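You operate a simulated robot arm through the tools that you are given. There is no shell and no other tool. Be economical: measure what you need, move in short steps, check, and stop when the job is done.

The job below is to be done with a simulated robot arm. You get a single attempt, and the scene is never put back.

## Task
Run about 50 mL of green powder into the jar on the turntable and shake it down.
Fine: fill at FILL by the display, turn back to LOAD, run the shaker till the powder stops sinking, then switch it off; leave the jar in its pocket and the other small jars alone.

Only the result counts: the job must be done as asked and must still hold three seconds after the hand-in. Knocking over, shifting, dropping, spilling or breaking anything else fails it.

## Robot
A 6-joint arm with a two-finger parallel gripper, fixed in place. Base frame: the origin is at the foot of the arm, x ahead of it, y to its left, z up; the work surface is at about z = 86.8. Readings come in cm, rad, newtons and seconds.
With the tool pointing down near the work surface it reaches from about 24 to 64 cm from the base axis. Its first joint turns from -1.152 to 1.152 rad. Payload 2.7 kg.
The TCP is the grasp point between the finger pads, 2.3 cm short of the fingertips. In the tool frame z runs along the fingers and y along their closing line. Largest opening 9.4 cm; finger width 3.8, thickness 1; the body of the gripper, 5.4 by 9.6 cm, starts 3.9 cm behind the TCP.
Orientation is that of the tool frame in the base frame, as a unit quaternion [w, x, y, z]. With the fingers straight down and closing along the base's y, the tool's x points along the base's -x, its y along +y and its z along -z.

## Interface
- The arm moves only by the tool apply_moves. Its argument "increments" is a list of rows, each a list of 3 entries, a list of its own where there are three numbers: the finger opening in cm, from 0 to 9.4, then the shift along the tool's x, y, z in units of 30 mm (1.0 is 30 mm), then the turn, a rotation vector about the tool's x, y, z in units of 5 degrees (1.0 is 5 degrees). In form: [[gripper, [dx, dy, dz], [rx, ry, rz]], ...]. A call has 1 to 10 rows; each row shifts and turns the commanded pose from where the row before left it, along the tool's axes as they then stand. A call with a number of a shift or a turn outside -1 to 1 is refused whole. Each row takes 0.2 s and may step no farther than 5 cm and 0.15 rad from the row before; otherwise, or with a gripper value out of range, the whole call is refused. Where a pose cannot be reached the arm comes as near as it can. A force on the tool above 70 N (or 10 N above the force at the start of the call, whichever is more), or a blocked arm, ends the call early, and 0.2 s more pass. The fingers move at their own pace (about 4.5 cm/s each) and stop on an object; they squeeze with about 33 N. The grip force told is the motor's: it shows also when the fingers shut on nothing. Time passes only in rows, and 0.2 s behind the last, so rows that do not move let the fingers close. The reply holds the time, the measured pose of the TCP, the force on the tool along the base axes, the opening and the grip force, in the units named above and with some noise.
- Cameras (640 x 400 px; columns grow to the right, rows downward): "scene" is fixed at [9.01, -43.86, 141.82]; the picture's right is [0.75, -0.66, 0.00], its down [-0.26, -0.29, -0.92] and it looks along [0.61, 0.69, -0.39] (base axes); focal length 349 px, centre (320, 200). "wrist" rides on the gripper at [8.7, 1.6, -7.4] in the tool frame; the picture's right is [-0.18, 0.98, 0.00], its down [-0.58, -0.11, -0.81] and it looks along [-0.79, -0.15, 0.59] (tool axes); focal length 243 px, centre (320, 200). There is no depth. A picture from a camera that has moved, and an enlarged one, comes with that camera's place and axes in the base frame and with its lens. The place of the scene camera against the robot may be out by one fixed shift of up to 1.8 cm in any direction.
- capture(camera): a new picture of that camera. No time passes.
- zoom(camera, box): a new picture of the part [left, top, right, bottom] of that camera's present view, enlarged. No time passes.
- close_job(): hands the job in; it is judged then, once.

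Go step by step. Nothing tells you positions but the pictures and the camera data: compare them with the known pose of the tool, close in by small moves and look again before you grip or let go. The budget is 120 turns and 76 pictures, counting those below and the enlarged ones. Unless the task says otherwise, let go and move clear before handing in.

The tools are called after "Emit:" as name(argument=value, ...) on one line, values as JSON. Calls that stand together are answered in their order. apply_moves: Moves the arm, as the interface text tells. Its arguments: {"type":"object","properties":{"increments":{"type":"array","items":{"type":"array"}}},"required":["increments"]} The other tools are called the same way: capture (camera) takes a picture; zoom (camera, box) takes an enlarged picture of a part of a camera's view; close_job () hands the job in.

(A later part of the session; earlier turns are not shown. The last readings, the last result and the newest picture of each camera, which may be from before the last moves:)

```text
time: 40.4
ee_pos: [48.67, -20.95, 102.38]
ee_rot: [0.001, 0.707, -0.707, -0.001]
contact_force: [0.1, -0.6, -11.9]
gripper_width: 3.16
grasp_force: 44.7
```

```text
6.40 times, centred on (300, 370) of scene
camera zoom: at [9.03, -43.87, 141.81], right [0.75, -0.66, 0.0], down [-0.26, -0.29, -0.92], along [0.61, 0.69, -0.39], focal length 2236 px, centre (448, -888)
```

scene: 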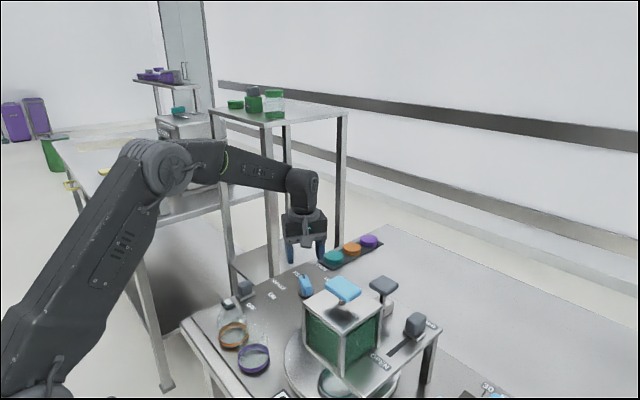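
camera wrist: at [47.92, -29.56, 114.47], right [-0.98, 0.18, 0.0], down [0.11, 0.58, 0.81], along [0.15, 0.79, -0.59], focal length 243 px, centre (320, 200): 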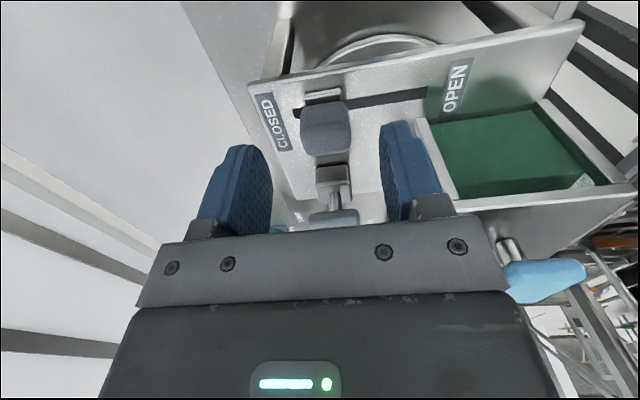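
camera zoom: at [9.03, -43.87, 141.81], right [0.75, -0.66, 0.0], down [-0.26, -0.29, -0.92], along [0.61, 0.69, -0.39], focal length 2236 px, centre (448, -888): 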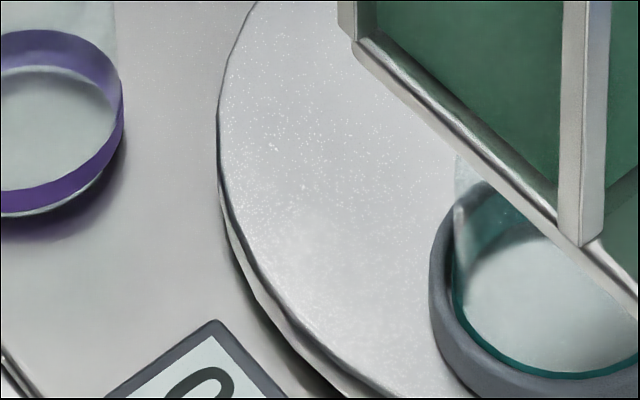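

Emit:
apply_moves(increments=[[0, [0, 0.15, 0], [0, 0, 0]], [0, [0, 0.15, 0], [0, 0, 0]]])

Emit:
zoom(camera="scene", box=[250, 340, 350, 400])

```text
time: 41.0
ee_pos: [47.72, -21.0, 102.61]
ee_rot: [0.001, 0.707, -0.707, -0.001]
contact_force: [-0.4, 1.3, -8.2]
gripper_width: 3.12
grasp_force: 45.4
```

```text
6.40 times, centred on (300, 370) of scene
camera zoom: at [9.02, -43.86, 141.82], right [0.75, -0.66, 0.0], down [-0.26, -0.29, -0.92], along [0.61, 0.69, -0.39], focal length 2236 px, centre (448, -888)
```

zoom: 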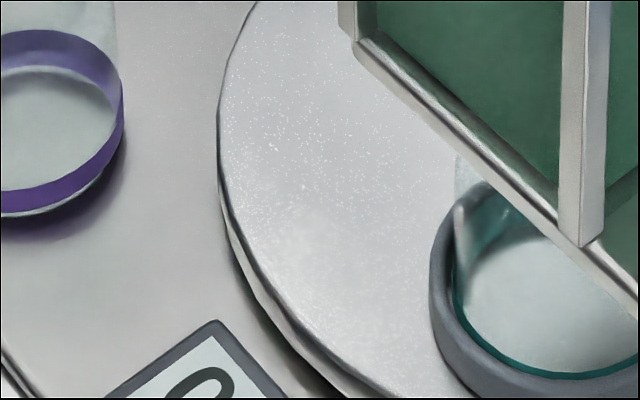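

Emit:
apply_moves(increments=[[0, [0, 0.15, 0], [0, 0, 0]], [0, [0, 0.1, 0], [0, 0, 0]]])

Emit:
zoom(camera="scene", box=[250, 340, 350, 400])

```text
time: 41.6
ee_pos: [47.08, -20.99, 102.52]
ee_rot: [0.001, 0.708, -0.706, -0.001]
contact_force: [-0.2, 0.7, -6.5]
gripper_width: 3.15
grasp_force: 45.2
```

```text
6.40 times, centred on (300, 370) of scene
camera zoom: at [9.02, -43.86, 141.82], right [0.75, -0.66, 0.0], down [-0.26, -0.29, -0.92], along [0.61, 0.69, -0.39], focal length 2236 px, centre (448, -888)
```

zoom: 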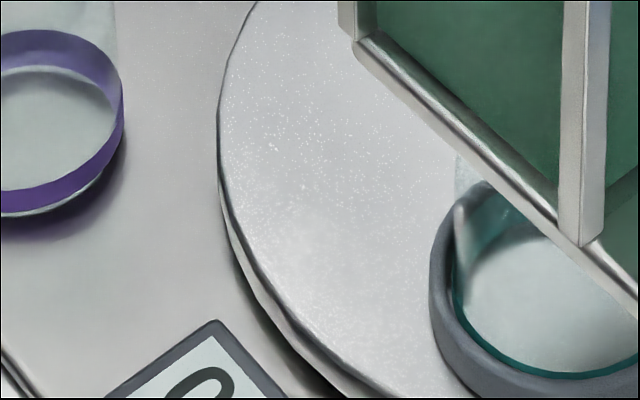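

Emit:
apply_moves(increments=[[0, [0, 0.2, 0], [0, 0, 0]], [0, [0, 0.15, 0], [0, 0, 0]]])

Emit:
zoom(camera="scene", box=[250, 340, 350, 400])

```text
time: 42.2
ee_pos: [45.97, -21.0, 102.53]
ee_rot: [0.0, 0.707, -0.707, -0.001]
contact_force: [0.5, 2.1, 2.5]
gripper_width: 3.16
grasp_force: 44.8
```

```text
6.40 times, centred on (300, 370) of scene
camera zoom: at [9.01, -43.85, 141.82], right [0.75, -0.66, 0.0], down [-0.26, -0.29, -0.92], along [0.61, 0.69, -0.39], focal length 2236 px, centre (448, -888)
```

zoom: 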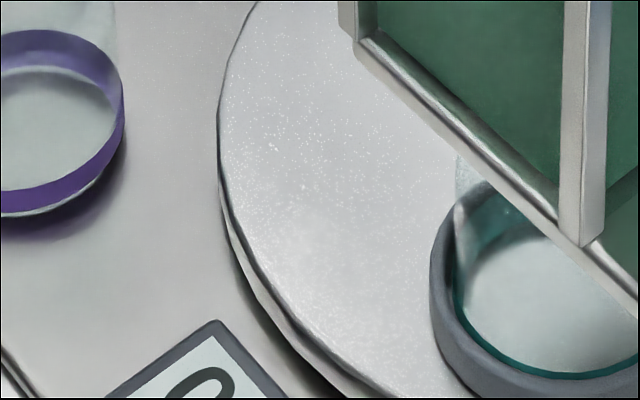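

Emit:
apply_moves(increments=[[0, [0, 0.2, 0], [0, 0, 0]], [0, [0, 0.15, 0], [0, 0, 0]], [0, [0, 0.13, 0], [0, 0, 0]]])

Emit:
zoom(camera="scene", box=[250, 340, 350, 400])

```text
time: 43.0
ee_pos: [44.48, -20.94, 102.53]
ee_rot: [0.001, 0.707, -0.707, -0.001]
contact_force: [4.3, 5.7, 5.1]
gripper_width: 3.15
grasp_force: 44.7
```

```text
6.40 times, centred on (300, 370) of scene
camera zoom: at [9.02, -43.84, 141.83], right [0.75, -0.66, 0.0], down [-0.26, -0.29, -0.92], along [0.61, 0.69, -0.39], focal length 2236 px, centre (448, -888)
```

zoom: 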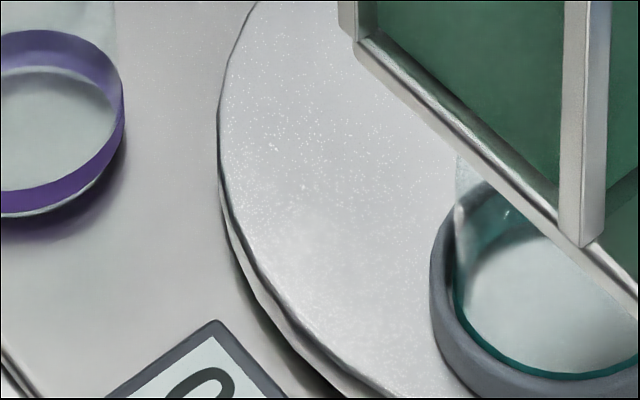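

Gate fully open and nothing flows, so the grey T-handle probably works the feed. I release and look at it.

Emit:
apply_moves(increments=[[6, [0, 0, 0], [0, 0, 0]], [6, [0, 0, 0], [0, 0, 0]], [6, [0, 0, -0.5], [0, 0, 0]], [6, [0, 0, -1], [0, 0, 0]], [6, [0, -0.7, -1], [0, 0, 0]], [6, [0.5, -0.7, -1], [0, 0, 0]], [6, [0.5, 0, -0.7], [0, 0, 0]]])

Emit:
zoom(camera="wrist", box=[220, 0, 540, 200])

```text
time: 44.6
ee_pos: [48.89, -24.16, 115.09]
ee_rot: [0.001, 0.707, -0.707, -0.001]
contact_force: [0.7, 0.3, 1.3]
gripper_width: 6.02
grasp_force: 0.0
```

```text
2.00 times, centred on (380, 100) of wrist
camera zoom: at [47.15, -32.69, 122.56], right [-0.98, 0.18, 0.0], down [0.11, 0.58, 0.81], along [0.15, 0.79, -0.59], focal length 485 px, centre (200, 400)
```

zoom: 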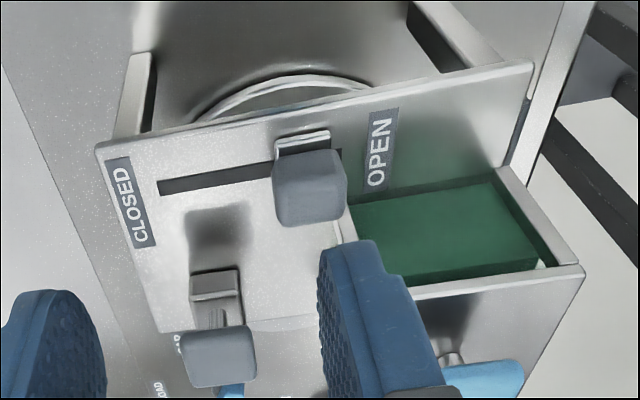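

T-handle top is about (50.2,-12.1,104). I close the fingers, come over it and press gently.

Emit:
apply_moves(increments=[[0, [-1, -0.44, 0], [0, 0, 0]], [0, [-1, 0, 0], [0, 0, 0]], [0, [-1, 0, 0], [0, 0, 0]], [0, [-1, 0, 0], [0, 0, 0]], [0, [0, 0, 1], [0, 0, 0]], [0, [0, 0, 1], [0, 0, 0]], [0, [0, 0, 0.3], [0, 0, 0]]])

Emit:
capture(camera="wrist")

Emit:
zoom(camera="scene", box=[270, 220, 470, 345])

```text
time: 46.2
ee_pos: [50.01, -12.07, 108.3]
ee_rot: [-0.001, -0.707, 0.707, 0.002]
contact_force: [-0.1, 0.3, -0.6]
gripper_width: 0.0
grasp_force: 32.8
```

```text
27 pictures are left
camera wrist: at [48.42, -20.64, 115.77], right [-0.98, 0.18, 0.0], down [0.11, 0.58, 0.81], along [0.15, 0.79, -0.59], focal length 243 px, centre (320, 200)
```

wrist: 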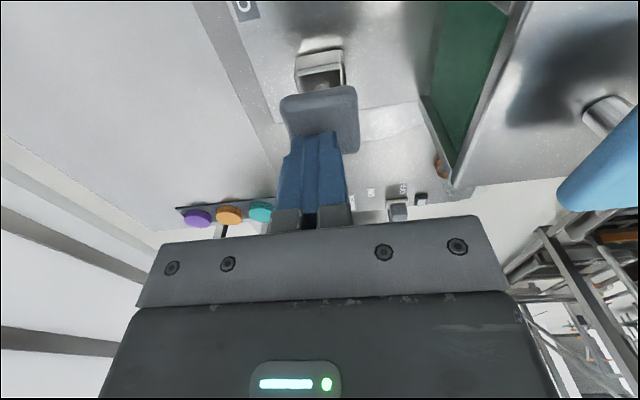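

```text
3.20 times, centred on (370, 282) of scene
camera zoom: at [9.01, -43.86, 141.82], right [0.75, -0.66, 0.0], down [-0.26, -0.29, -0.92], along [0.61, 0.69, -0.39], focal length 1118 px, centre (160, -64)
```

zoom: 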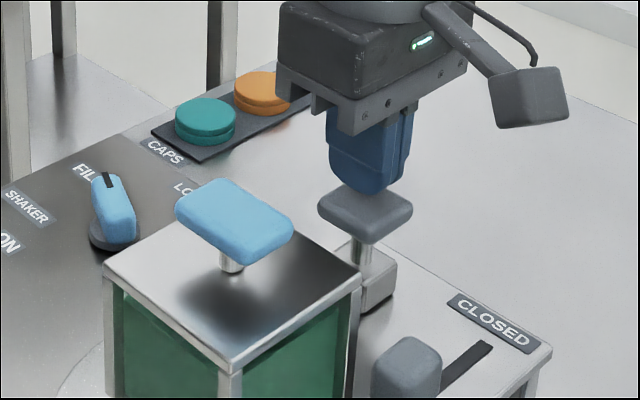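

Emit:
apply_moves(increments=[[0, [0, 0, 0.2], [0, 0, 0]], [0, [0, 0, 0.2], [0, 0, 0]], [0, [0, 0, 0.1], [0, 0, 0]]])

Emit:
apply_moves(increments=[[0, [0, 0, 0.1], [0, 0, 0]], [0, [0, 0, 0.1], [0, 0, 0]]])

```text
time: 47.0
ee_pos: [50.13, -12.04, 106.9]
ee_rot: [-0.001, -0.706, 0.708, 0.0]
contact_force: [1.6, -1.0, 2.7]
gripper_width: 0.01
grasp_force: 33.1
```

```text
time: 47.6
ee_pos: [50.09, -12.09, 106.36]
ee_rot: [0.0, 0.707, -0.707, 0.001]
contact_force: [-3.4, -0.6, 17.0]
gripper_width: 0.0
grasp_force: 33.0
```

Emit:
apply_moves(increments=[[0, [0, 0, 0.1], [0, 0, 0]], [0, [0, 0, 0.05], [0, 0, 0]]])

Emit:
zoom(camera="scene", box=[250, 230, 450, 400])

```text
time: 48.2
ee_pos: [50.09, -12.1, 106.4]
ee_rot: [-0.003, 0.707, -0.707, 0.004]
contact_force: [-14.0, 4.7, 46.1]
gripper_width: 0.0
grasp_force: 32.5
```

```text
2.35 times, centred on (350, 315) of scene
camera zoom: at [8.89, -43.83, 141.84], right [0.75, -0.66, 0.0], down [-0.26, -0.29, -0.92], along [0.61, 0.69, -0.39], focal length 822 px, centre (249, -71)
```

zoom: 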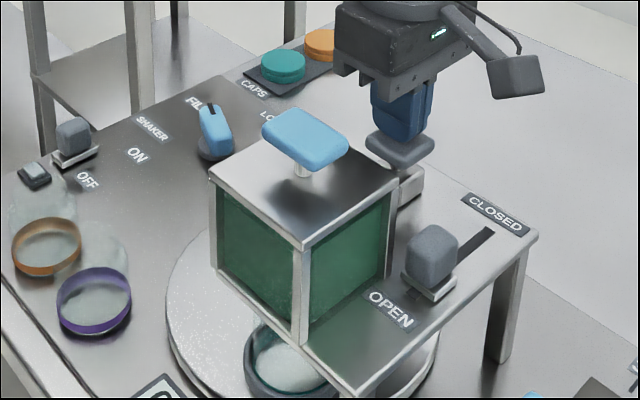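

Pressing does nothing up to 46 N. I lift and take a close look at the T-handle's block.

Emit:
apply_moves(increments=[[0, [0, 0, -0.5], [0, 0, 0]], [0, [0.5, 0, -0.5], [0, 0, 0]], [5, [0.7, 0, 0], [0, 0, 0]]])

Emit:
zoom(camera="wrist", box=[240, 0, 440, 200])

Emit:
zoom(camera="scene", box=[350, 270, 430, 330])

```text
time: 49.0
ee_pos: [50.02, -15.78, 108.55]
ee_rot: [0.002, 0.708, -0.707, -0.003]
contact_force: [-0.4, 0.4, -1.2]
gripper_width: 3.24
grasp_force: 0.1
```

```text
2.00 times, centred on (340, 100) of wrist
camera zoom: at [48.33, -24.3, 116.06], right [-0.98, 0.18, 0.0], down [0.11, 0.58, 0.81], along [0.14, 0.79, -0.59], focal length 485 px, centre (280, 400)
```

zoom: 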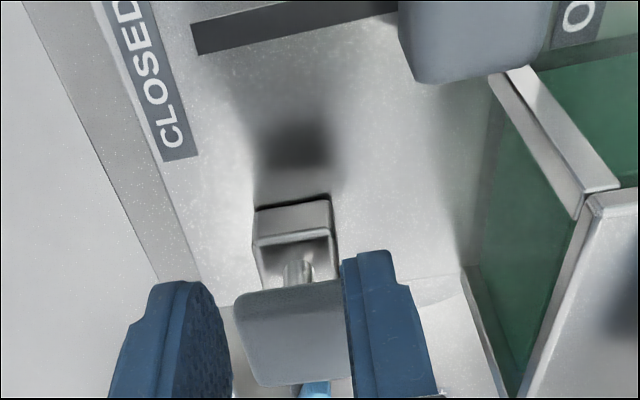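

```text
6.67 times, centred on (390, 300) of scene
camera zoom: at [9.01, -43.86, 141.82], right [0.75, -0.66, 0.0], down [-0.26, -0.29, -0.92], along [0.61, 0.69, -0.39], focal length 2329 px, centre (-147, -467)
```

zoom: 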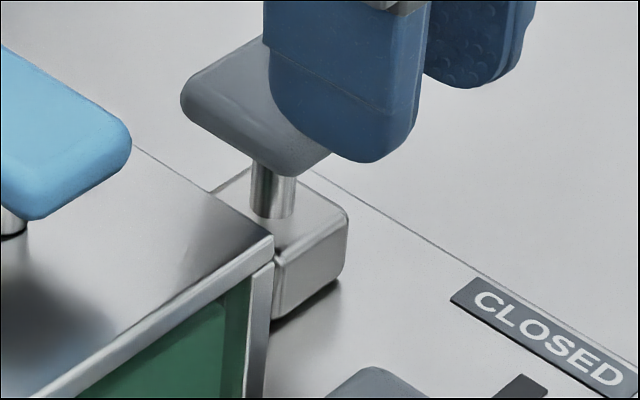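

The post stands out of a solid box and does not go down, so it may pull up. I'll grip the T from both x sides.

Emit:
apply_moves(increments=[[7, [0, 0, 0], [0, 0, 0]], [7, [-0.6, 0, 0], [0, 0, 0]], [7, [-0.63, 0, 0], [0, 0, 0]], [7, [0, 0, 0.6], [0, 0, 0]], [7, [0, 0, 0.6], [0, 0, 0]], [7, [0, 0, 0.5], [0, 0, 0]]])

Emit:
apply_moves(increments=[[0, [0, 0, 0], [0, 0, 0]], [0, [0, 0, 0], [0, 0, 0]], [0, [0, 0, 0], [0, 0, 0]], [0, [0, 0, 0], [0, 0, 0]]])

Emit:
capture(camera="wrist")

```text
time: 50.4
ee_pos: [50.1, -12.05, 103.58]
ee_rot: [0.001, 0.708, -0.706, -0.001]
contact_force: [-0.7, 0.6, -0.2]
gripper_width: 6.98
grasp_force: 0.1
```

```text
time: 51.4
ee_pos: [49.92, -12.03, 103.68]
ee_rot: [0.003, 0.708, -0.706, -0.003]
contact_force: [-25.9, 2.6, -0.1]
gripper_width: 3.97
grasp_force: 44.9
```

```text
22 pictures are left
camera wrist: at [48.2, -20.6, 111.11], right [-0.98, 0.18, 0.01], down [0.12, 0.58, 0.81], along [0.14, 0.79, -0.59], focal length 243 px, centre (320, 200)
```

wrist: 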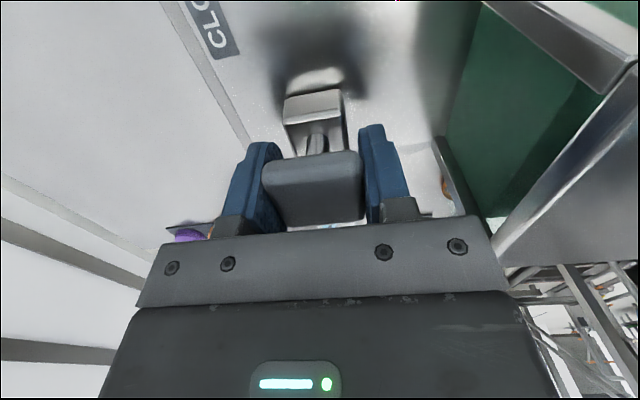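

Emit:
apply_moves(increments=[[0, [0, 0.07, 0], [0, 0, 0]], [0, [0, 0, -0.1], [0, 0, 0]]])

Emit:
apply_moves(increments=[[0, [0, 0, -0.1], [0, 0, 0]], [0, [0, 0, -0.05], [0, 0, 0]]])

```text
time: 52.0
ee_pos: [49.89, -12.08, 103.69]
ee_rot: [-0.002, -0.707, 0.707, 0.002]
contact_force: [-1.8, -4.7, -20.8]
gripper_width: 3.98
grasp_force: 45.5
```

```text
time: 52.6
ee_pos: [49.94, -11.89, 104.0]
ee_rot: [-0.002, -0.707, 0.707, 0.004]
contact_force: [16.1, -8.2, -37.3]
gripper_width: 3.98
grasp_force: 44.7
```

Emit:
zoom(camera="scene", box=[250, 230, 450, 400])

Emit:
capture(camera="wrist")

```text
2.35 times, centred on (350, 315) of scene
camera zoom: at [9.12, -43.9, 141.8], right [0.75, -0.66, 0.0], down [-0.26, -0.29, -0.92], along [0.61, 0.69, -0.39], focal length 822 px, centre (249, -71)
```

zoom: 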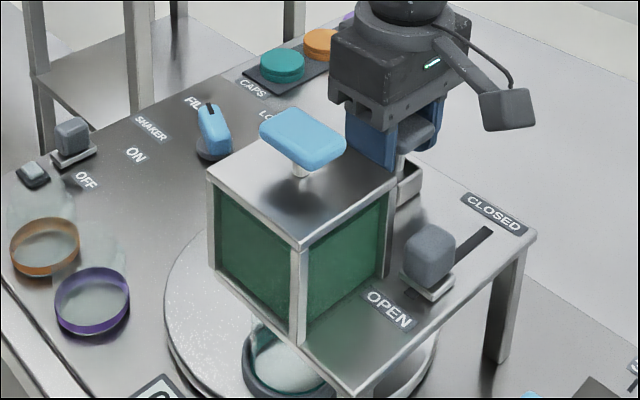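

```text
20 pictures are left
camera wrist: at [48.19, -20.56, 111.41], right [-0.98, 0.18, 0.01], down [0.12, 0.58, 0.81], along [0.14, 0.79, -0.59], focal length 243 px, centre (320, 200)
```

wrist: 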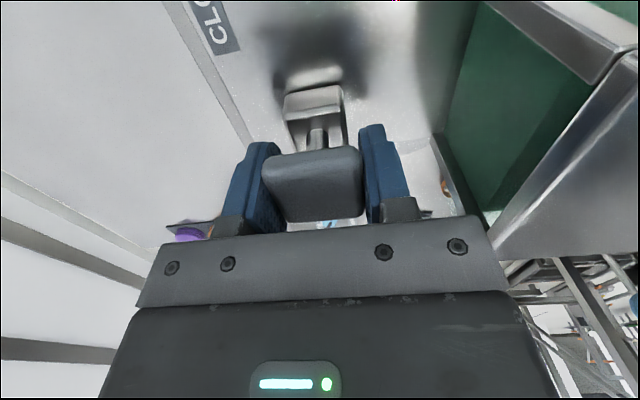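

Pulling meets firm resistance too. I ease back down and feel for sideways travel along y.

Emit:
apply_moves(increments=[[0, [0, 0, 0.13], [0, 0, 0]], [0, [0, 0, 0.1], [0, 0, 0]]])

Emit:
apply_moves(increments=[[0, [-0.1, 0, 0], [0, 0, 0]], [0, [-0.1, 0, 0], [0, 0, 0]]])

Emit:
apply_moves(increments=[[0, [0.2, 0, 0], [0, 0, 0]], [0, [0.2, 0, 0], [0, 0, 0]]])

```text
time: 53.2
ee_pos: [49.89, -11.96, 103.98]
ee_rot: [0.001, 0.708, -0.707, 0.001]
contact_force: [5.4, -4.5, -1.9]
gripper_width: 3.98
grasp_force: 44.9
```

```text
time: 53.8
ee_pos: [49.83, -11.9, 103.7]
ee_rot: [-0.001, -0.707, 0.707, -0.004]
contact_force: [10.5, -37.7, 0.2]
gripper_width: 3.99
grasp_force: 44.4
```

```text
time: 54.4
ee_pos: [49.9, -11.93, 103.75]
ee_rot: [-0.002, 0.709, -0.705, -0.006]
contact_force: [4.6, 29.7, 1.3]
gripper_width: 3.96
grasp_force: 45.6
```

Emit:
apply_moves(increments=[[0, [-0.2, 0, 0], [0, 0, 0.5]], [0, [0, 0, 0], [0, 0, 0.5]], [0, [0, 0, 0], [0, 0, 0.5]]])

Emit:
apply_moves(increments=[[0, [0, 0, 0], [0, 0, -1]], [0, [0, 0, 0], [0, 0, -1]], [0, [0, 0, 0], [0, 0, -1]]])

```text
time: 55.2
ee_pos: [49.85, -11.99, 103.76]
ee_rot: [-0.001, -0.662, 0.75, -0.001]
contact_force: [11.3, 10.5, 0.0]
gripper_width: 4.37
grasp_force: 45.1
```

```text
time: 56.0
ee_pos: [49.82, -12.17, 103.73]
ee_rot: [0.0, 0.75, -0.661, -0.001]
contact_force: [9.7, -6.8, 1.2]
gripper_width: 4.34
grasp_force: 44.9
```

Emit:
apply_moves(increments=[[0, [0, 0, 0], [0, 0, 0.75]], [0, [0, 0, 0], [0, 0, 0.75]], [0, [0, -0.2, 0], [0, 0, 0]]])

Emit:
apply_moves(increments=[[0, [0, 0.2, 0], [0, 0, 0]], [0, [0, 0.2, 0], [0, 0, 0]]])

```text
time: 56.8
ee_pos: [49.91, -11.89, 103.46]
ee_rot: [0.007, 0.708, -0.706, -0.009]
contact_force: [-44.8, 4.5, 1.7]
gripper_width: 3.98
grasp_force: 45.0
```

```text
time: 57.4
ee_pos: [49.85, -11.84, 103.84]
ee_rot: [-0.007, 0.708, -0.706, 0.009]
contact_force: [50.2, -1.7, -2.7]
gripper_width: 3.96
grasp_force: 45.3
```

The grey T is fixed in every direction, so it isn't the feed control. The blue T on the hopper lid (≈38.5,-13.2,110) is the next candidate; I'll press that gently while watching the display.

Emit:
apply_moves(increments=[[0, [0, -0.2, 0], [0, 0, 0]], [7, [0, 0, 0], [0, 0, 0]], [7, [0, 0, 0], [0, 0, 0]], [7, [0, 0, -1], [0, 0, 0]], [7, [0, 0, -1], [0, 0, 0]], [7, [0, 0, -1], [0, 0, 0]], [7, [0, 0, -1], [0, 0, 0]], [0, [0, 0, -0.5], [0, 0, 0]]])

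Emit:
apply_moves(increments=[[0, [0.2, 1, 0], [0, 0, 0]], [0, [0.2, 1, 0], [0, 0, 0]], [0, [0, 1, 0], [0, 0, 0]], [0, [0, 0.75, 0], [0, 0, 0]], [0, [0, 0, 0.3], [0, 0, 0]]])

Emit:
capture(camera="wrist")

Emit:
zoom(camera="scene", box=[250, 230, 450, 400])

```text
time: 59.2
ee_pos: [49.92, -11.91, 117.18]
ee_rot: [0.001, 0.707, -0.707, -0.001]
contact_force: [-1.1, -0.3, -0.1]
gripper_width: 3.52
grasp_force: 0.2
```

```text
time: 60.4
ee_pos: [38.59, -13.31, 116.47]
ee_rot: [-0.001, -0.707, 0.707, 0.0]
contact_force: [-0.7, -0.7, -0.6]
gripper_width: 0.01
grasp_force: 33.1
```

```text
19 pictures are left
camera wrist: at [36.9, -21.89, 123.86], right [-0.98, 0.18, 0.0], down [0.11, 0.58, 0.81], along [0.15, 0.79, -0.59], focal length 243 px, centre (320, 200)
```

wrist: 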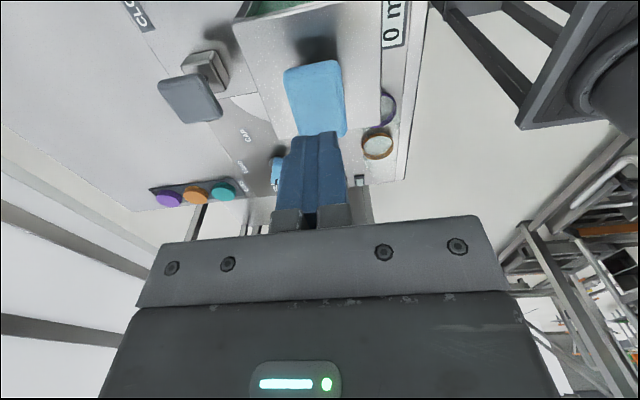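

```text
2.35 times, centred on (350, 315) of scene
camera zoom: at [9.01, -43.86, 141.82], right [0.75, -0.66, 0.0], down [-0.26, -0.29, -0.92], along [0.61, 0.69, -0.39], focal length 822 px, centre (249, -71)
```

zoom: 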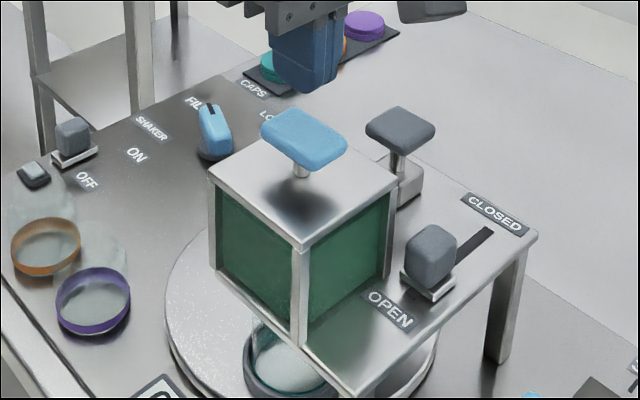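

Emit:
apply_moves(increments=[[0, [0, 0, 0.5], [0, 0, 0]], [0, [0, 0, 0.3], [0, 0, 0]], [0, [0, 0, 0.2], [0, 0, 0]]])

Emit:
apply_moves(increments=[[0, [0, 0, 0.1], [0, 0, 0]], [0, [0, 0, 0.1], [0, 0, 0]]])

```text
time: 61.2
ee_pos: [38.66, -13.27, 113.34]
ee_rot: [0.001, 0.707, -0.707, 0.0]
contact_force: [0.1, 0.9, -0.2]
gripper_width: 0.0
grasp_force: 32.8
```

```text
time: 61.8
ee_pos: [38.54, -13.22, 112.71]
ee_rot: [-0.001, -0.707, 0.707, 0.0]
contact_force: [0.5, -0.5, 2.0]
gripper_width: 0.02
grasp_force: 32.7
```

Emit:
apply_moves(increments=[[0, [0, 0, 0.1], [0, 0, 0]], [0, [0, 0, 0.1], [0, 0, 0]]])

```text
time: 62.4
ee_pos: [38.58, -13.09, 112.16]
ee_rot: [0.001, 0.708, -0.706, -0.001]
contact_force: [0.6, -1.8, 3.7]
gripper_width: 0.0
grasp_force: 32.6
```

Emit:
apply_moves(increments=[[0, [0, 0, 0.1], [0, 0, 0]], [0, [0, 0, 0.1], [0, 0, 0]]])

Emit:
zoom(camera="scene", box=[250, 270, 370, 400])

```text
time: 63.0
ee_pos: [38.67, -13.1, 111.55]
ee_rot: [0.0, 0.708, -0.707, 0.0]
contact_force: [-6.8, -0.8, 16.6]
gripper_width: 0.0
grasp_force: 33.2
```

```text
3.08 times, centred on (310, 335) of scene
camera zoom: at [8.96, -43.85, 141.82], right [0.75, -0.66, 0.0], down [-0.26, -0.29, -0.92], along [0.61, 0.69, -0.39], focal length 1075 px, centre (351, -215)
```

zoom: 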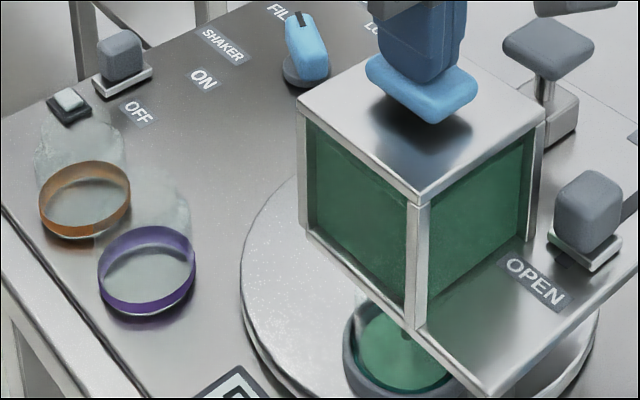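

The blue plunger goes down and powder runs. I lift off at once and read the display.

Emit:
apply_moves(increments=[[0, [0, 0, -0.8], [0, 0, 0]], [0, [0, 0, -0.8], [0, 0, 0]]])

Emit:
capture(camera="wrist")

```text
time: 63.6
ee_pos: [38.77, -13.07, 116.12]
ee_rot: [0.001, 0.708, -0.707, -0.002]
contact_force: [-0.5, 0.2, 0.1]
gripper_width: 0.0
grasp_force: 33.0
```

```text
16 pictures are left
camera wrist: at [36.97, -21.6, 123.63], right [-0.98, 0.18, 0.0], down [0.11, 0.58, 0.81], along [0.15, 0.79, -0.59], focal length 243 px, centre (320, 200)
```

wrist: 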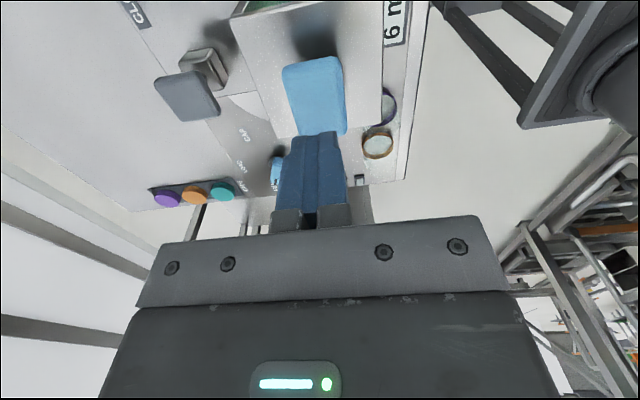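

Emit:
zoom(camera="wrist", box=[360, 0, 420, 60])

```text
6.67 times, centred on (390, 30) of wrist
camera zoom: at [36.97, -21.6, 123.63], right [-0.98, 0.18, 0.0], down [0.11, 0.58, 0.81], along [0.15, 0.79, -0.59], focal length 1618 px, centre (-147, 1333)
```

zoom: 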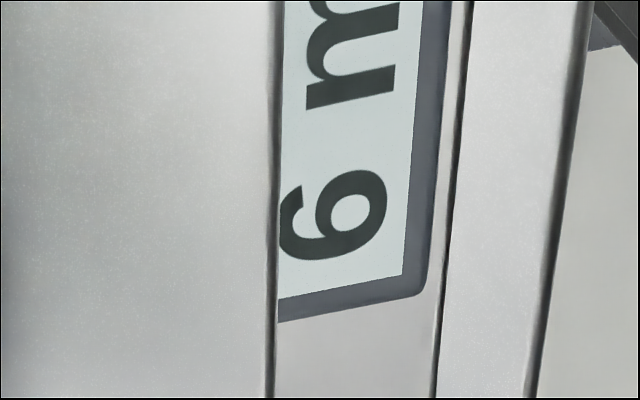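

Display reads 6 mL after one press. I repeat a press-and-release stroke to learn how much each gives.

Emit:
apply_moves(increments=[[0, [0, 0, 0.8], [0, 0, 0]], [0, [0, 0, 0.55], [0, 0, 0]], [0, [0, 0, 0.17], [0, 0, 0]], [0, [0, 0, 0], [0, 0, 0]], [0, [0, 0, -0.6], [0, 0, 0]], [0, [0, 0, 0], [0, 0, 0]]])

Emit:
zoom(camera="scene", box=[250, 375, 310, 400])

```text
time: 65.0
ee_pos: [38.48, -13.06, 113.41]
ee_rot: [-0.001, -0.707, 0.707, 0.002]
contact_force: [-1.4, -0.1, 0.3]
gripper_width: 0.0
grasp_force: 33.0
```

```text
10.67 times, centred on (280, 388) of scene
camera zoom: at [9.01, -43.86, 141.82], right [0.75, -0.66, 0.0], down [-0.26, -0.29, -0.92], along [0.61, 0.69, -0.39], focal length 3726 px, centre (747, -1800)
```

zoom: 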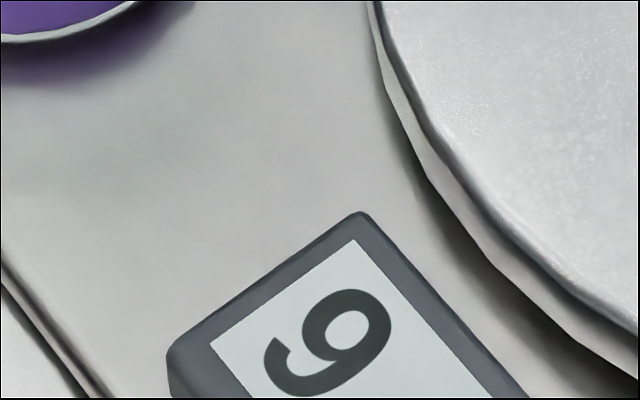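

It went 6 → 9, so it flows while held. I hold the plunger longer now.

Emit:
apply_moves(increments=[[0, [0, 0, 0.6], [0, 0, 0]], [0, [0, 0, 0], [0, 0, 0]], [0, [0, 0, 0], [0, 0, 0]], [0, [0, 0, 0], [0, 0, 0]], [0, [0, 0, 0], [0, 0, 0]], [0, [0, 0, 0], [0, 0, 0]], [0, [0, 0, 0], [0, 0, 0]], [0, [0, 0, -0.9], [0, 0, 0]], [0, [0, 0, -0.7], [0, 0, 0]]])

Emit:
zoom(camera="wrist", box=[350, 0, 430, 60])

```text
time: 67.0
ee_pos: [38.59, -13.18, 116.65]
ee_rot: [0.001, 0.708, -0.707, -0.002]
contact_force: [1.0, -0.6, 0.4]
gripper_width: 0.03
grasp_force: 32.9
```

```text
6.67 times, centred on (390, 30) of wrist
camera zoom: at [36.98, -21.65, 124.07], right [-0.98, 0.18, 0.0], down [0.11, 0.58, 0.81], along [0.15, 0.79, -0.59], focal length 1618 px, centre (-147, 1333)
```

zoom: 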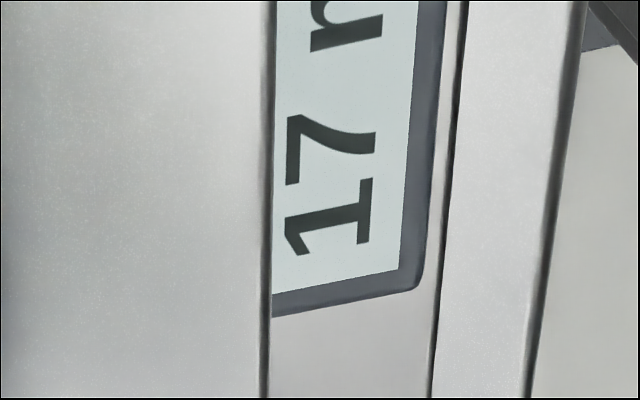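

17 mL now, about 5.5 mL per second. I hold for a longer spell and read while holding.

Emit:
apply_moves(increments=[[0, [0, 0, 0.9], [0, 0, 0]], [0, [0, 0, 0.8], [0, 0, 0]], [0, [0, 0, 0], [0, 0, 0]], [0, [0, 0, 0], [0, 0, 0]], [0, [0, 0, 0], [0, 0, 0]], [0, [0, 0, 0], [0, 0, 0]], [0, [0, 0, 0], [0, 0, 0]], [0, [0, 0, 0], [0, 0, 0]], [0, [0, 0, 0], [0, 0, 0]], [0, [0, 0, 0], [0, 0, 0]]])

Emit:
apply_moves(increments=[[0, [0, 0, 0], [0, 0, 0]], [0, [0, 0, 0], [0, 0, 0]], [0, [0, 0, 0], [0, 0, 0]], [0, [0, 0, 0], [0, 0, 0]], [0, [0, 0, 0], [0, 0, 0]], [0, [0, 0, 0], [0, 0, 0]]])

Emit:
zoom(camera="wrist", box=[350, 0, 430, 60])

```text
time: 69.2
ee_pos: [38.67, -13.19, 111.59]
ee_rot: [-0.001, 0.708, -0.706, 0.001]
contact_force: [1.1, 5.4, 29.0]
gripper_width: 0.01
grasp_force: 33.2
```

```text
time: 70.6
ee_pos: [38.64, -13.25, 111.62]
ee_rot: [0.0, 0.708, -0.707, 0.002]
contact_force: [1.1, 5.6, 29.1]
gripper_width: 0.0
grasp_force: 32.6
```

```text
6.67 times, centred on (390, 30) of wrist
camera zoom: at [36.93, -21.76, 119.08], right [-0.98, 0.18, 0.0], down [0.11, 0.58, 0.81], along [0.15, 0.79, -0.59], focal length 1618 px, centre (-147, 1333)
```

zoom: 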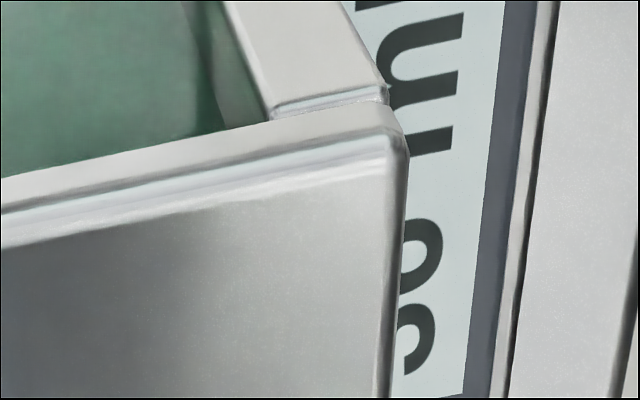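

Emit:
apply_moves(increments=[[0, [0, 0, 0], [0, 0, 0]], [0, [0, 0, 0], [0, 0, 0]], [0, [0, 0, 0], [0, 0, 0]], [0, [0, 0, 0], [0, 0, 0]], [0, [0, 0, 0], [0, 0, 0]], [0, [0, 0, 0], [0, 0, 0]], [0, [0, 0, -0.9], [0, 0, 0]], [0, [0, 0, -0.8], [0, 0, 0]]])

Emit:
zoom(camera="wrist", box=[350, 0, 430, 60])

```text
time: 72.4
ee_pos: [38.52, -13.14, 116.57]
ee_rot: [0.001, 0.707, -0.707, -0.003]
contact_force: [0.1, 0.2, -0.3]
gripper_width: 0.0
grasp_force: 32.6
```

```text
6.67 times, centred on (390, 30) of wrist
camera zoom: at [36.87, -21.62, 123.95], right [-0.98, 0.18, 0.01], down [0.11, 0.58, 0.81], along [0.14, 0.79, -0.59], focal length 1618 px, centre (-147, 1333)
```

zoom: 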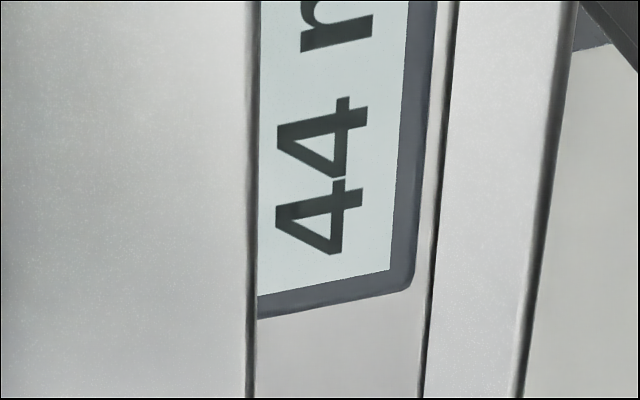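

44 mL. About 0.9 s more of holding should bring it to 50.

Emit:
apply_moves(increments=[[0, [0, 0, 0.9], [0, 0, 0]], [0, [0, 0, 0.8], [0, 0, 0]], [0, [0, 0, 0], [0, 0, 0]], [0, [0, 0, 0], [0, 0, 0]], [0, [0, 0, 0], [0, 0, 0]], [0, [0, 0, 0], [0, 0, 0]], [0, [0, 0, -0.9], [0, 0, 0]], [0, [0, 0, -0.8], [0, 0, 0]]])

Emit:
zoom(camera="wrist", box=[350, 0, 430, 60])

```text
time: 74.2
ee_pos: [38.58, -13.16, 116.49]
ee_rot: [-0.001, -0.707, 0.707, 0.003]
contact_force: [-0.8, 0.4, 1.1]
gripper_width: 0.0
grasp_force: 33.4
```

```text
6.67 times, centred on (390, 30) of wrist
camera zoom: at [36.83, -21.73, 123.96], right [-0.98, 0.18, 0.01], down [0.11, 0.58, 0.81], along [0.14, 0.79, -0.59], focal length 1618 px, centre (-147, 1333)
```

zoom: 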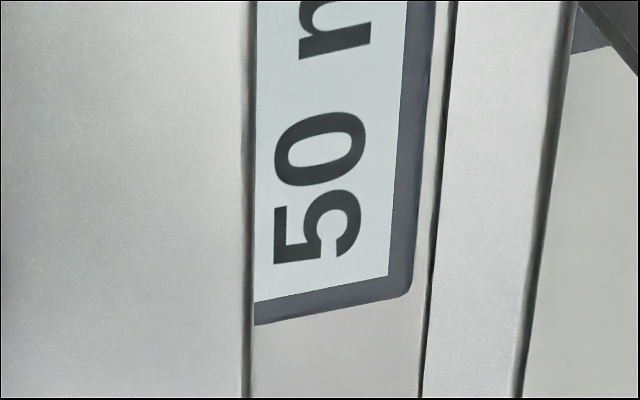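

50 mL exactly. Now back to the turntable knob at high level.

Emit:
apply_moves(increments=[[0, [0, 0, -1], [0, 0, 0]], [0, [0, 0, -0.9], [0, 0, 0]], [3, [-1, -0.55, 0], [0, 0, 0]], [6, [-1, -0.55, 0], [0, 0, 0]], [6, [-1, -0.55, 0], [0, 0, 0]], [6, [-1, -0.55, 0], [0, 0, 0]], [6, [-1, -0.55, 0], [0, 0, 0]], [6, [-1, -0.55, 0], [0, 0, 0]], [6, [-1, -0.55, 0], [0, 0, 0]], [6, [-1, -0.55, 0], [0, 0, 0]]])

Emit:
apply_moves(increments=[[6, [-0.47, -0.03, 0], [0, 0, 0]], [6, [0, 0, 0], [0, 0, 1]], [6, [0, 0, 0], [0, 0, 1]], [6, [0, 0, 0], [0, 0, 1]], [6, [0, 0, 0], [0, 0, 1]], [6, [0, 0, 1], [0, 0, 1]], [6, [0, 0, 1], [0, 0, 0.1]], [6, [0, 0, 1], [0, 0, 0]], [6, [0, 0, 1], [0, 0, 0]], [6, [0, 0, 1], [0, 0, 0]]])

```text
time: 76.4
ee_pos: [51.86, 10.79, 122.18]
ee_rot: [0.002, 0.708, -0.706, -0.001]
contact_force: [-0.5, 0.7, -0.1]
gripper_width: 6.02
grasp_force: 0.0
```

```text
time: 78.6
ee_pos: [52.05, 12.22, 107.02]
ee_rot: [0.0, -0.534, 0.845, 0.0]
contact_force: [-0.5, 0.2, -0.6]
gripper_width: 6.02
grasp_force: 0.1
```

Emit:
apply_moves(increments=[[6, [0, 0, 1], [0, 0, 0]], [6, [0, 0, 1], [0, 0, 0]], [6, [0, 0, 1], [0, 0, 0]], [6, [0, 0, 1], [0, 0, 0]], [6, [0, 0, 0.7], [0, 0, 0]], [6, [0, 0, 0.4], [0, 0, 0]], [0, [0, 0, 0], [0, 0, 0]], [0, [0, 0, 0], [0, 0, 0]], [0, [0, 0, 0], [0, 0, 0]], [0, [0, 0, 0], [0, 0, 0]]])

```text
time: 80.8
ee_pos: [52.13, 12.24, 91.83]
ee_rot: [0.001, -0.534, 0.846, -0.001]
contact_force: [17.9, -9.0, -9.8]
gripper_width: 2.4
grasp_force: 45.5
```

Emit:
apply_moves(increments=[[0, [0, 0, 0], [0, 0, 0.5]], [0, [0, 0, 0], [0, 0, 0.6]], [0, [0, 0, 0], [0, 0, 0.6]], [0, [0, 0, 0], [0, 0, 0.6]], [0, [0, 0, 0], [0, 0, 0.6]], [0, [0, 0, 0], [0, 0, 0.6]], [0, [0, 0, 0], [0, 0, 0.6]], [0, [0, 0, 0], [0, 0, 0.6]], [0, [0, 0, 0], [0, 0, 0.6]], [0, [0, 0, 0], [0, 0, 0.6]]])

Emit:
apply_moves(increments=[[0, [0, 0, 0], [0, 0, 0.6]], [0, [0, 0, 0], [0, 0, 0.6]], [0, [0, 0, 0], [0, 0, 0.6]], [0, [0, 0, 0], [0, 0, 0.6]], [0, [0, 0, 0], [0, 0, 0.6]], [0, [0, 0, 0], [0, 0, 0.6]], [0, [0, 0, 0], [0, 0, 0.6]], [0, [0, 0, 0], [0, 0, 0.6]], [0, [0, 0, 0], [0, 0, 0.6]]])

```text
time: 83.0
ee_pos: [51.91, 12.31, 91.82]
ee_rot: [0.0, -0.301, 0.954, 0.001]
contact_force: [26.7, -0.4, -13.3]
gripper_width: 2.41
grasp_force: 45.5
```

```text
time: 85.0
ee_pos: [51.78, 12.46, 91.89]
ee_rot: [-0.001, -0.07, 0.998, 0.001]
contact_force: [13.8, 22.0, -14.1]
gripper_width: 2.36
grasp_force: 44.5
```

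Emit:
apply_moves(increments=[[0, [0, 0, 0], [0, 0, 0.6]], [0, [0, 0, 0], [0, 0, 0.6]], [0, [0, 0, 0], [0, 0, 0.4]], [0, [0, 0, 0], [0, 0, 0]], [6, [0, 0, 0], [0, 0, 0]], [6, [0, 0, 0], [0, 0, 0]], [6, [0, 0, -0.6], [0, 0, 0]], [6, [0, 0, -1], [0, 0, 0]], [6, [0, 0, -1], [0, 0, 0]]])

Emit:
capture(camera="wrist")

```text
time: 87.0
ee_pos: [51.83, 12.26, 99.84]
ee_rot: [-0.002, -0.001, 1.0, 0.0]
contact_force: [-0.7, 0.0, 1.2]
gripper_width: 5.98
grasp_force: 0.0
```

```text
9 pictures are left
camera wrist: at [43.06, 13.94, 107.3], right [0.18, 0.98, 0.0], down [0.58, -0.11, 0.8], along [0.79, -0.15, -0.59], focal length 243 px, centre (320, 200)
```

wrist: 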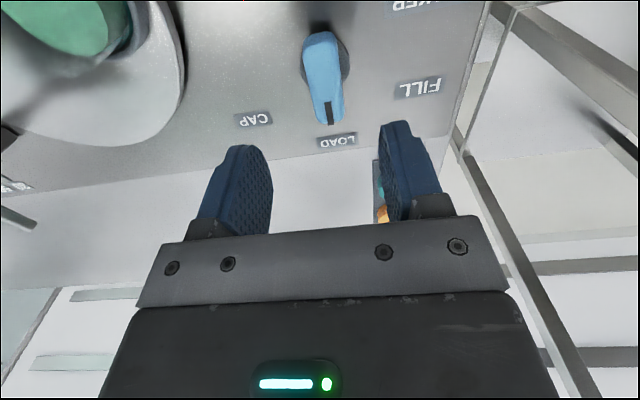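

Pointer is back at LOAD with the jar in view. Next the shaker switch near (39.7,20.8); I look at it closely.

Emit:
apply_moves(increments=[[6, [1, 0.6, -1], [0, 0, 0]], [6, [1, 0.6, -1], [0, 0, 0]], [6, [1, 0.6, -1], [0, 0, 0]], [6, [1, 0.5, 0], [0, 0, 0]], [6, [1, 0.5, 0], [0, 0, 0]]])

Emit:
zoom(camera="wrist", box=[140, 0, 460, 200])

Emit:
zoom(camera="scene", box=[205, 255, 325, 355])

```text
time: 88.2
ee_pos: [36.83, 20.63, 108.64]
ee_rot: [-0.001, 0.0, 1.0, 0.001]
contact_force: [0.9, 0.4, 0.2]
gripper_width: 5.96
grasp_force: 0.0
```

```text
2.00 times, centred on (300, 100) of wrist
camera zoom: at [28.11, 22.39, 116.21], right [0.18, 0.98, 0.0], down [0.58, -0.11, 0.81], along [0.79, -0.15, -0.59], focal length 485 px, centre (360, 400)
```

zoom: 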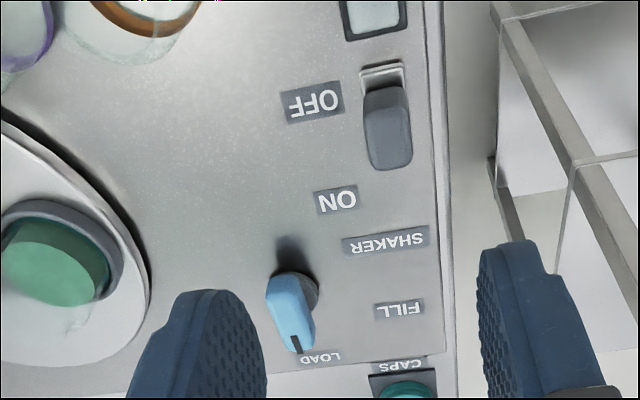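

```text
4.00 times, centred on (265, 305) of scene
camera zoom: at [9.01, -43.86, 141.82], right [0.75, -0.66, 0.0], down [-0.26, -0.29, -0.92], along [0.61, 0.69, -0.39], focal length 1397 px, centre (540, -220)
```

zoom: 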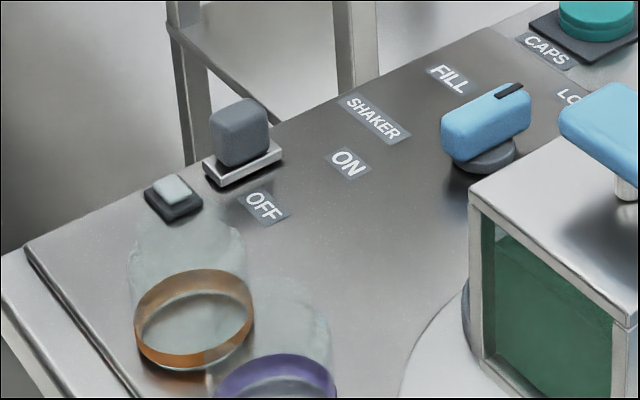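

The switch cap is at about (39.9,21.6), sliding along x from OFF to ON. I come over it with fingers closing along y, clear of the lamp.

Emit:
apply_moves(increments=[[5, [-1, 0.32, 0], [0, 0, 0]], [5, [-0.06, 0, 1], [0, 0, 0]], [5, [0, 0, 1], [0, 0, 0]], [5, [0, 0, 1], [0, 0, 0]], [5, [0, 0, 1], [0, 0, 0]]])

Emit:
capture(camera="wrist")

```text
time: 89.4
ee_pos: [39.98, 21.63, 96.56]
ee_rot: [0.0, 0.0, 1.0, 0.001]
contact_force: [-1.1, -0.4, -0.8]
gripper_width: 5.02
grasp_force: 0.0
```

```text
6 pictures are left
camera wrist: at [31.25, 23.34, 104.05], right [0.18, 0.98, 0.0], down [0.58, -0.11, 0.81], along [0.79, -0.15, -0.59], focal length 243 px, centre (320, 200)
```

wrist: 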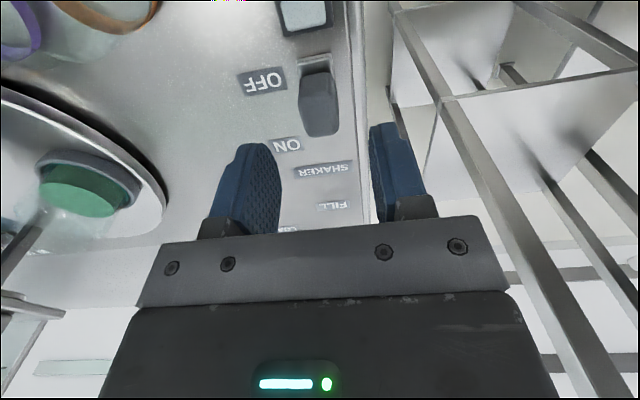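

Emit:
apply_moves(increments=[[5, [0, 0.03, 0.7], [0, 0, 0]], [5, [0, 0, 0.7], [0, 0, 0]], [5, [0, 0, 0.4], [0, 0, 0]], [0, [0, 0, 0], [0, 0, 0]], [0, [0, 0, 0], [0, 0, 0]], [0, [0, 0, 0], [0, 0, 0]], [0, [0, 0, 0], [0, 0, 0]]])

```text
time: 91.0
ee_pos: [39.95, 21.47, 91.16]
ee_rot: [-0.003, 0.0, 1.0, -0.002]
contact_force: [1.8, -30.9, 1.4]
gripper_width: 2.34
grasp_force: 45.0
```

Emit:
apply_moves(increments=[[0, [0, -0.07, 0], [0, 0, 0]], [0, [-0.2, 0, 0], [0, 0, 0]], [0, [-0.2, 0, 0], [0, 0, 0]]])

```text
time: 91.8
ee_pos: [41.02, 21.43, 91.21]
ee_rot: [-0.002, 0.0, 1.0, 0.0]
contact_force: [-0.5, -11.4, -18.1]
gripper_width: 2.35
grasp_force: 45.0
```

Emit:
apply_moves(increments=[[0, [-0.25, 0, 0], [0, 0, 0]], [0, [-0.25, 0, 0], [0, 0, 0]], [0, [-0.2, 0, 0], [0, 0, 0]]])

Emit:
apply_moves(increments=[[0, [-0.15, 0, 0], [0, 0, 0]], [0, [-0.15, 0, 0], [0, 0, 0]]])

```text
time: 92.6
ee_pos: [43.17, 21.57, 91.03]
ee_rot: [-0.002, -0.002, 1.0, 0.0]
contact_force: [-0.7, -1.4, -19.2]
gripper_width: 2.38
grasp_force: 45.2
```

```text
time: 93.2
ee_pos: [44.22, 21.52, 91.22]
ee_rot: [-0.003, 0.0, 1.0, 0.0]
contact_force: [0.2, 4.5, -27.5]
gripper_width: 2.37
grasp_force: 44.7
```

Emit:
apply_moves(increments=[[0, [-0.15, 0, 0.03], [0, 0, 0]], [0, [-0.15, 0, 0.03], [0, 0, 0]]])

Emit:
zoom(camera="wrist", box=[0, 0, 420, 260])

```text
time: 93.8
ee_pos: [44.7, 21.62, 91.14]
ee_rot: [-0.005, 0.0, 1.0, -0.001]
contact_force: [-36.4, -1.8, 10.4]
gripper_width: 2.39
grasp_force: 45.4
```

```text
1.52 times, centred on (210, 130) of wrist
camera zoom: at [35.96, 23.24, 98.72], right [0.18, 0.98, 0.0], down [0.59, -0.11, 0.8], along [0.79, -0.15, -0.6], focal length 370 px, centre (488, 307)
```

zoom: 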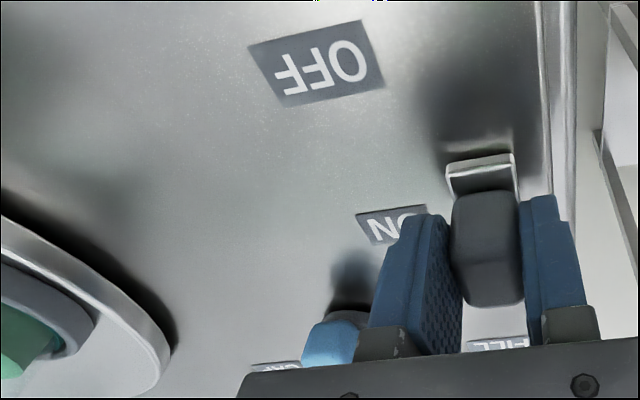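

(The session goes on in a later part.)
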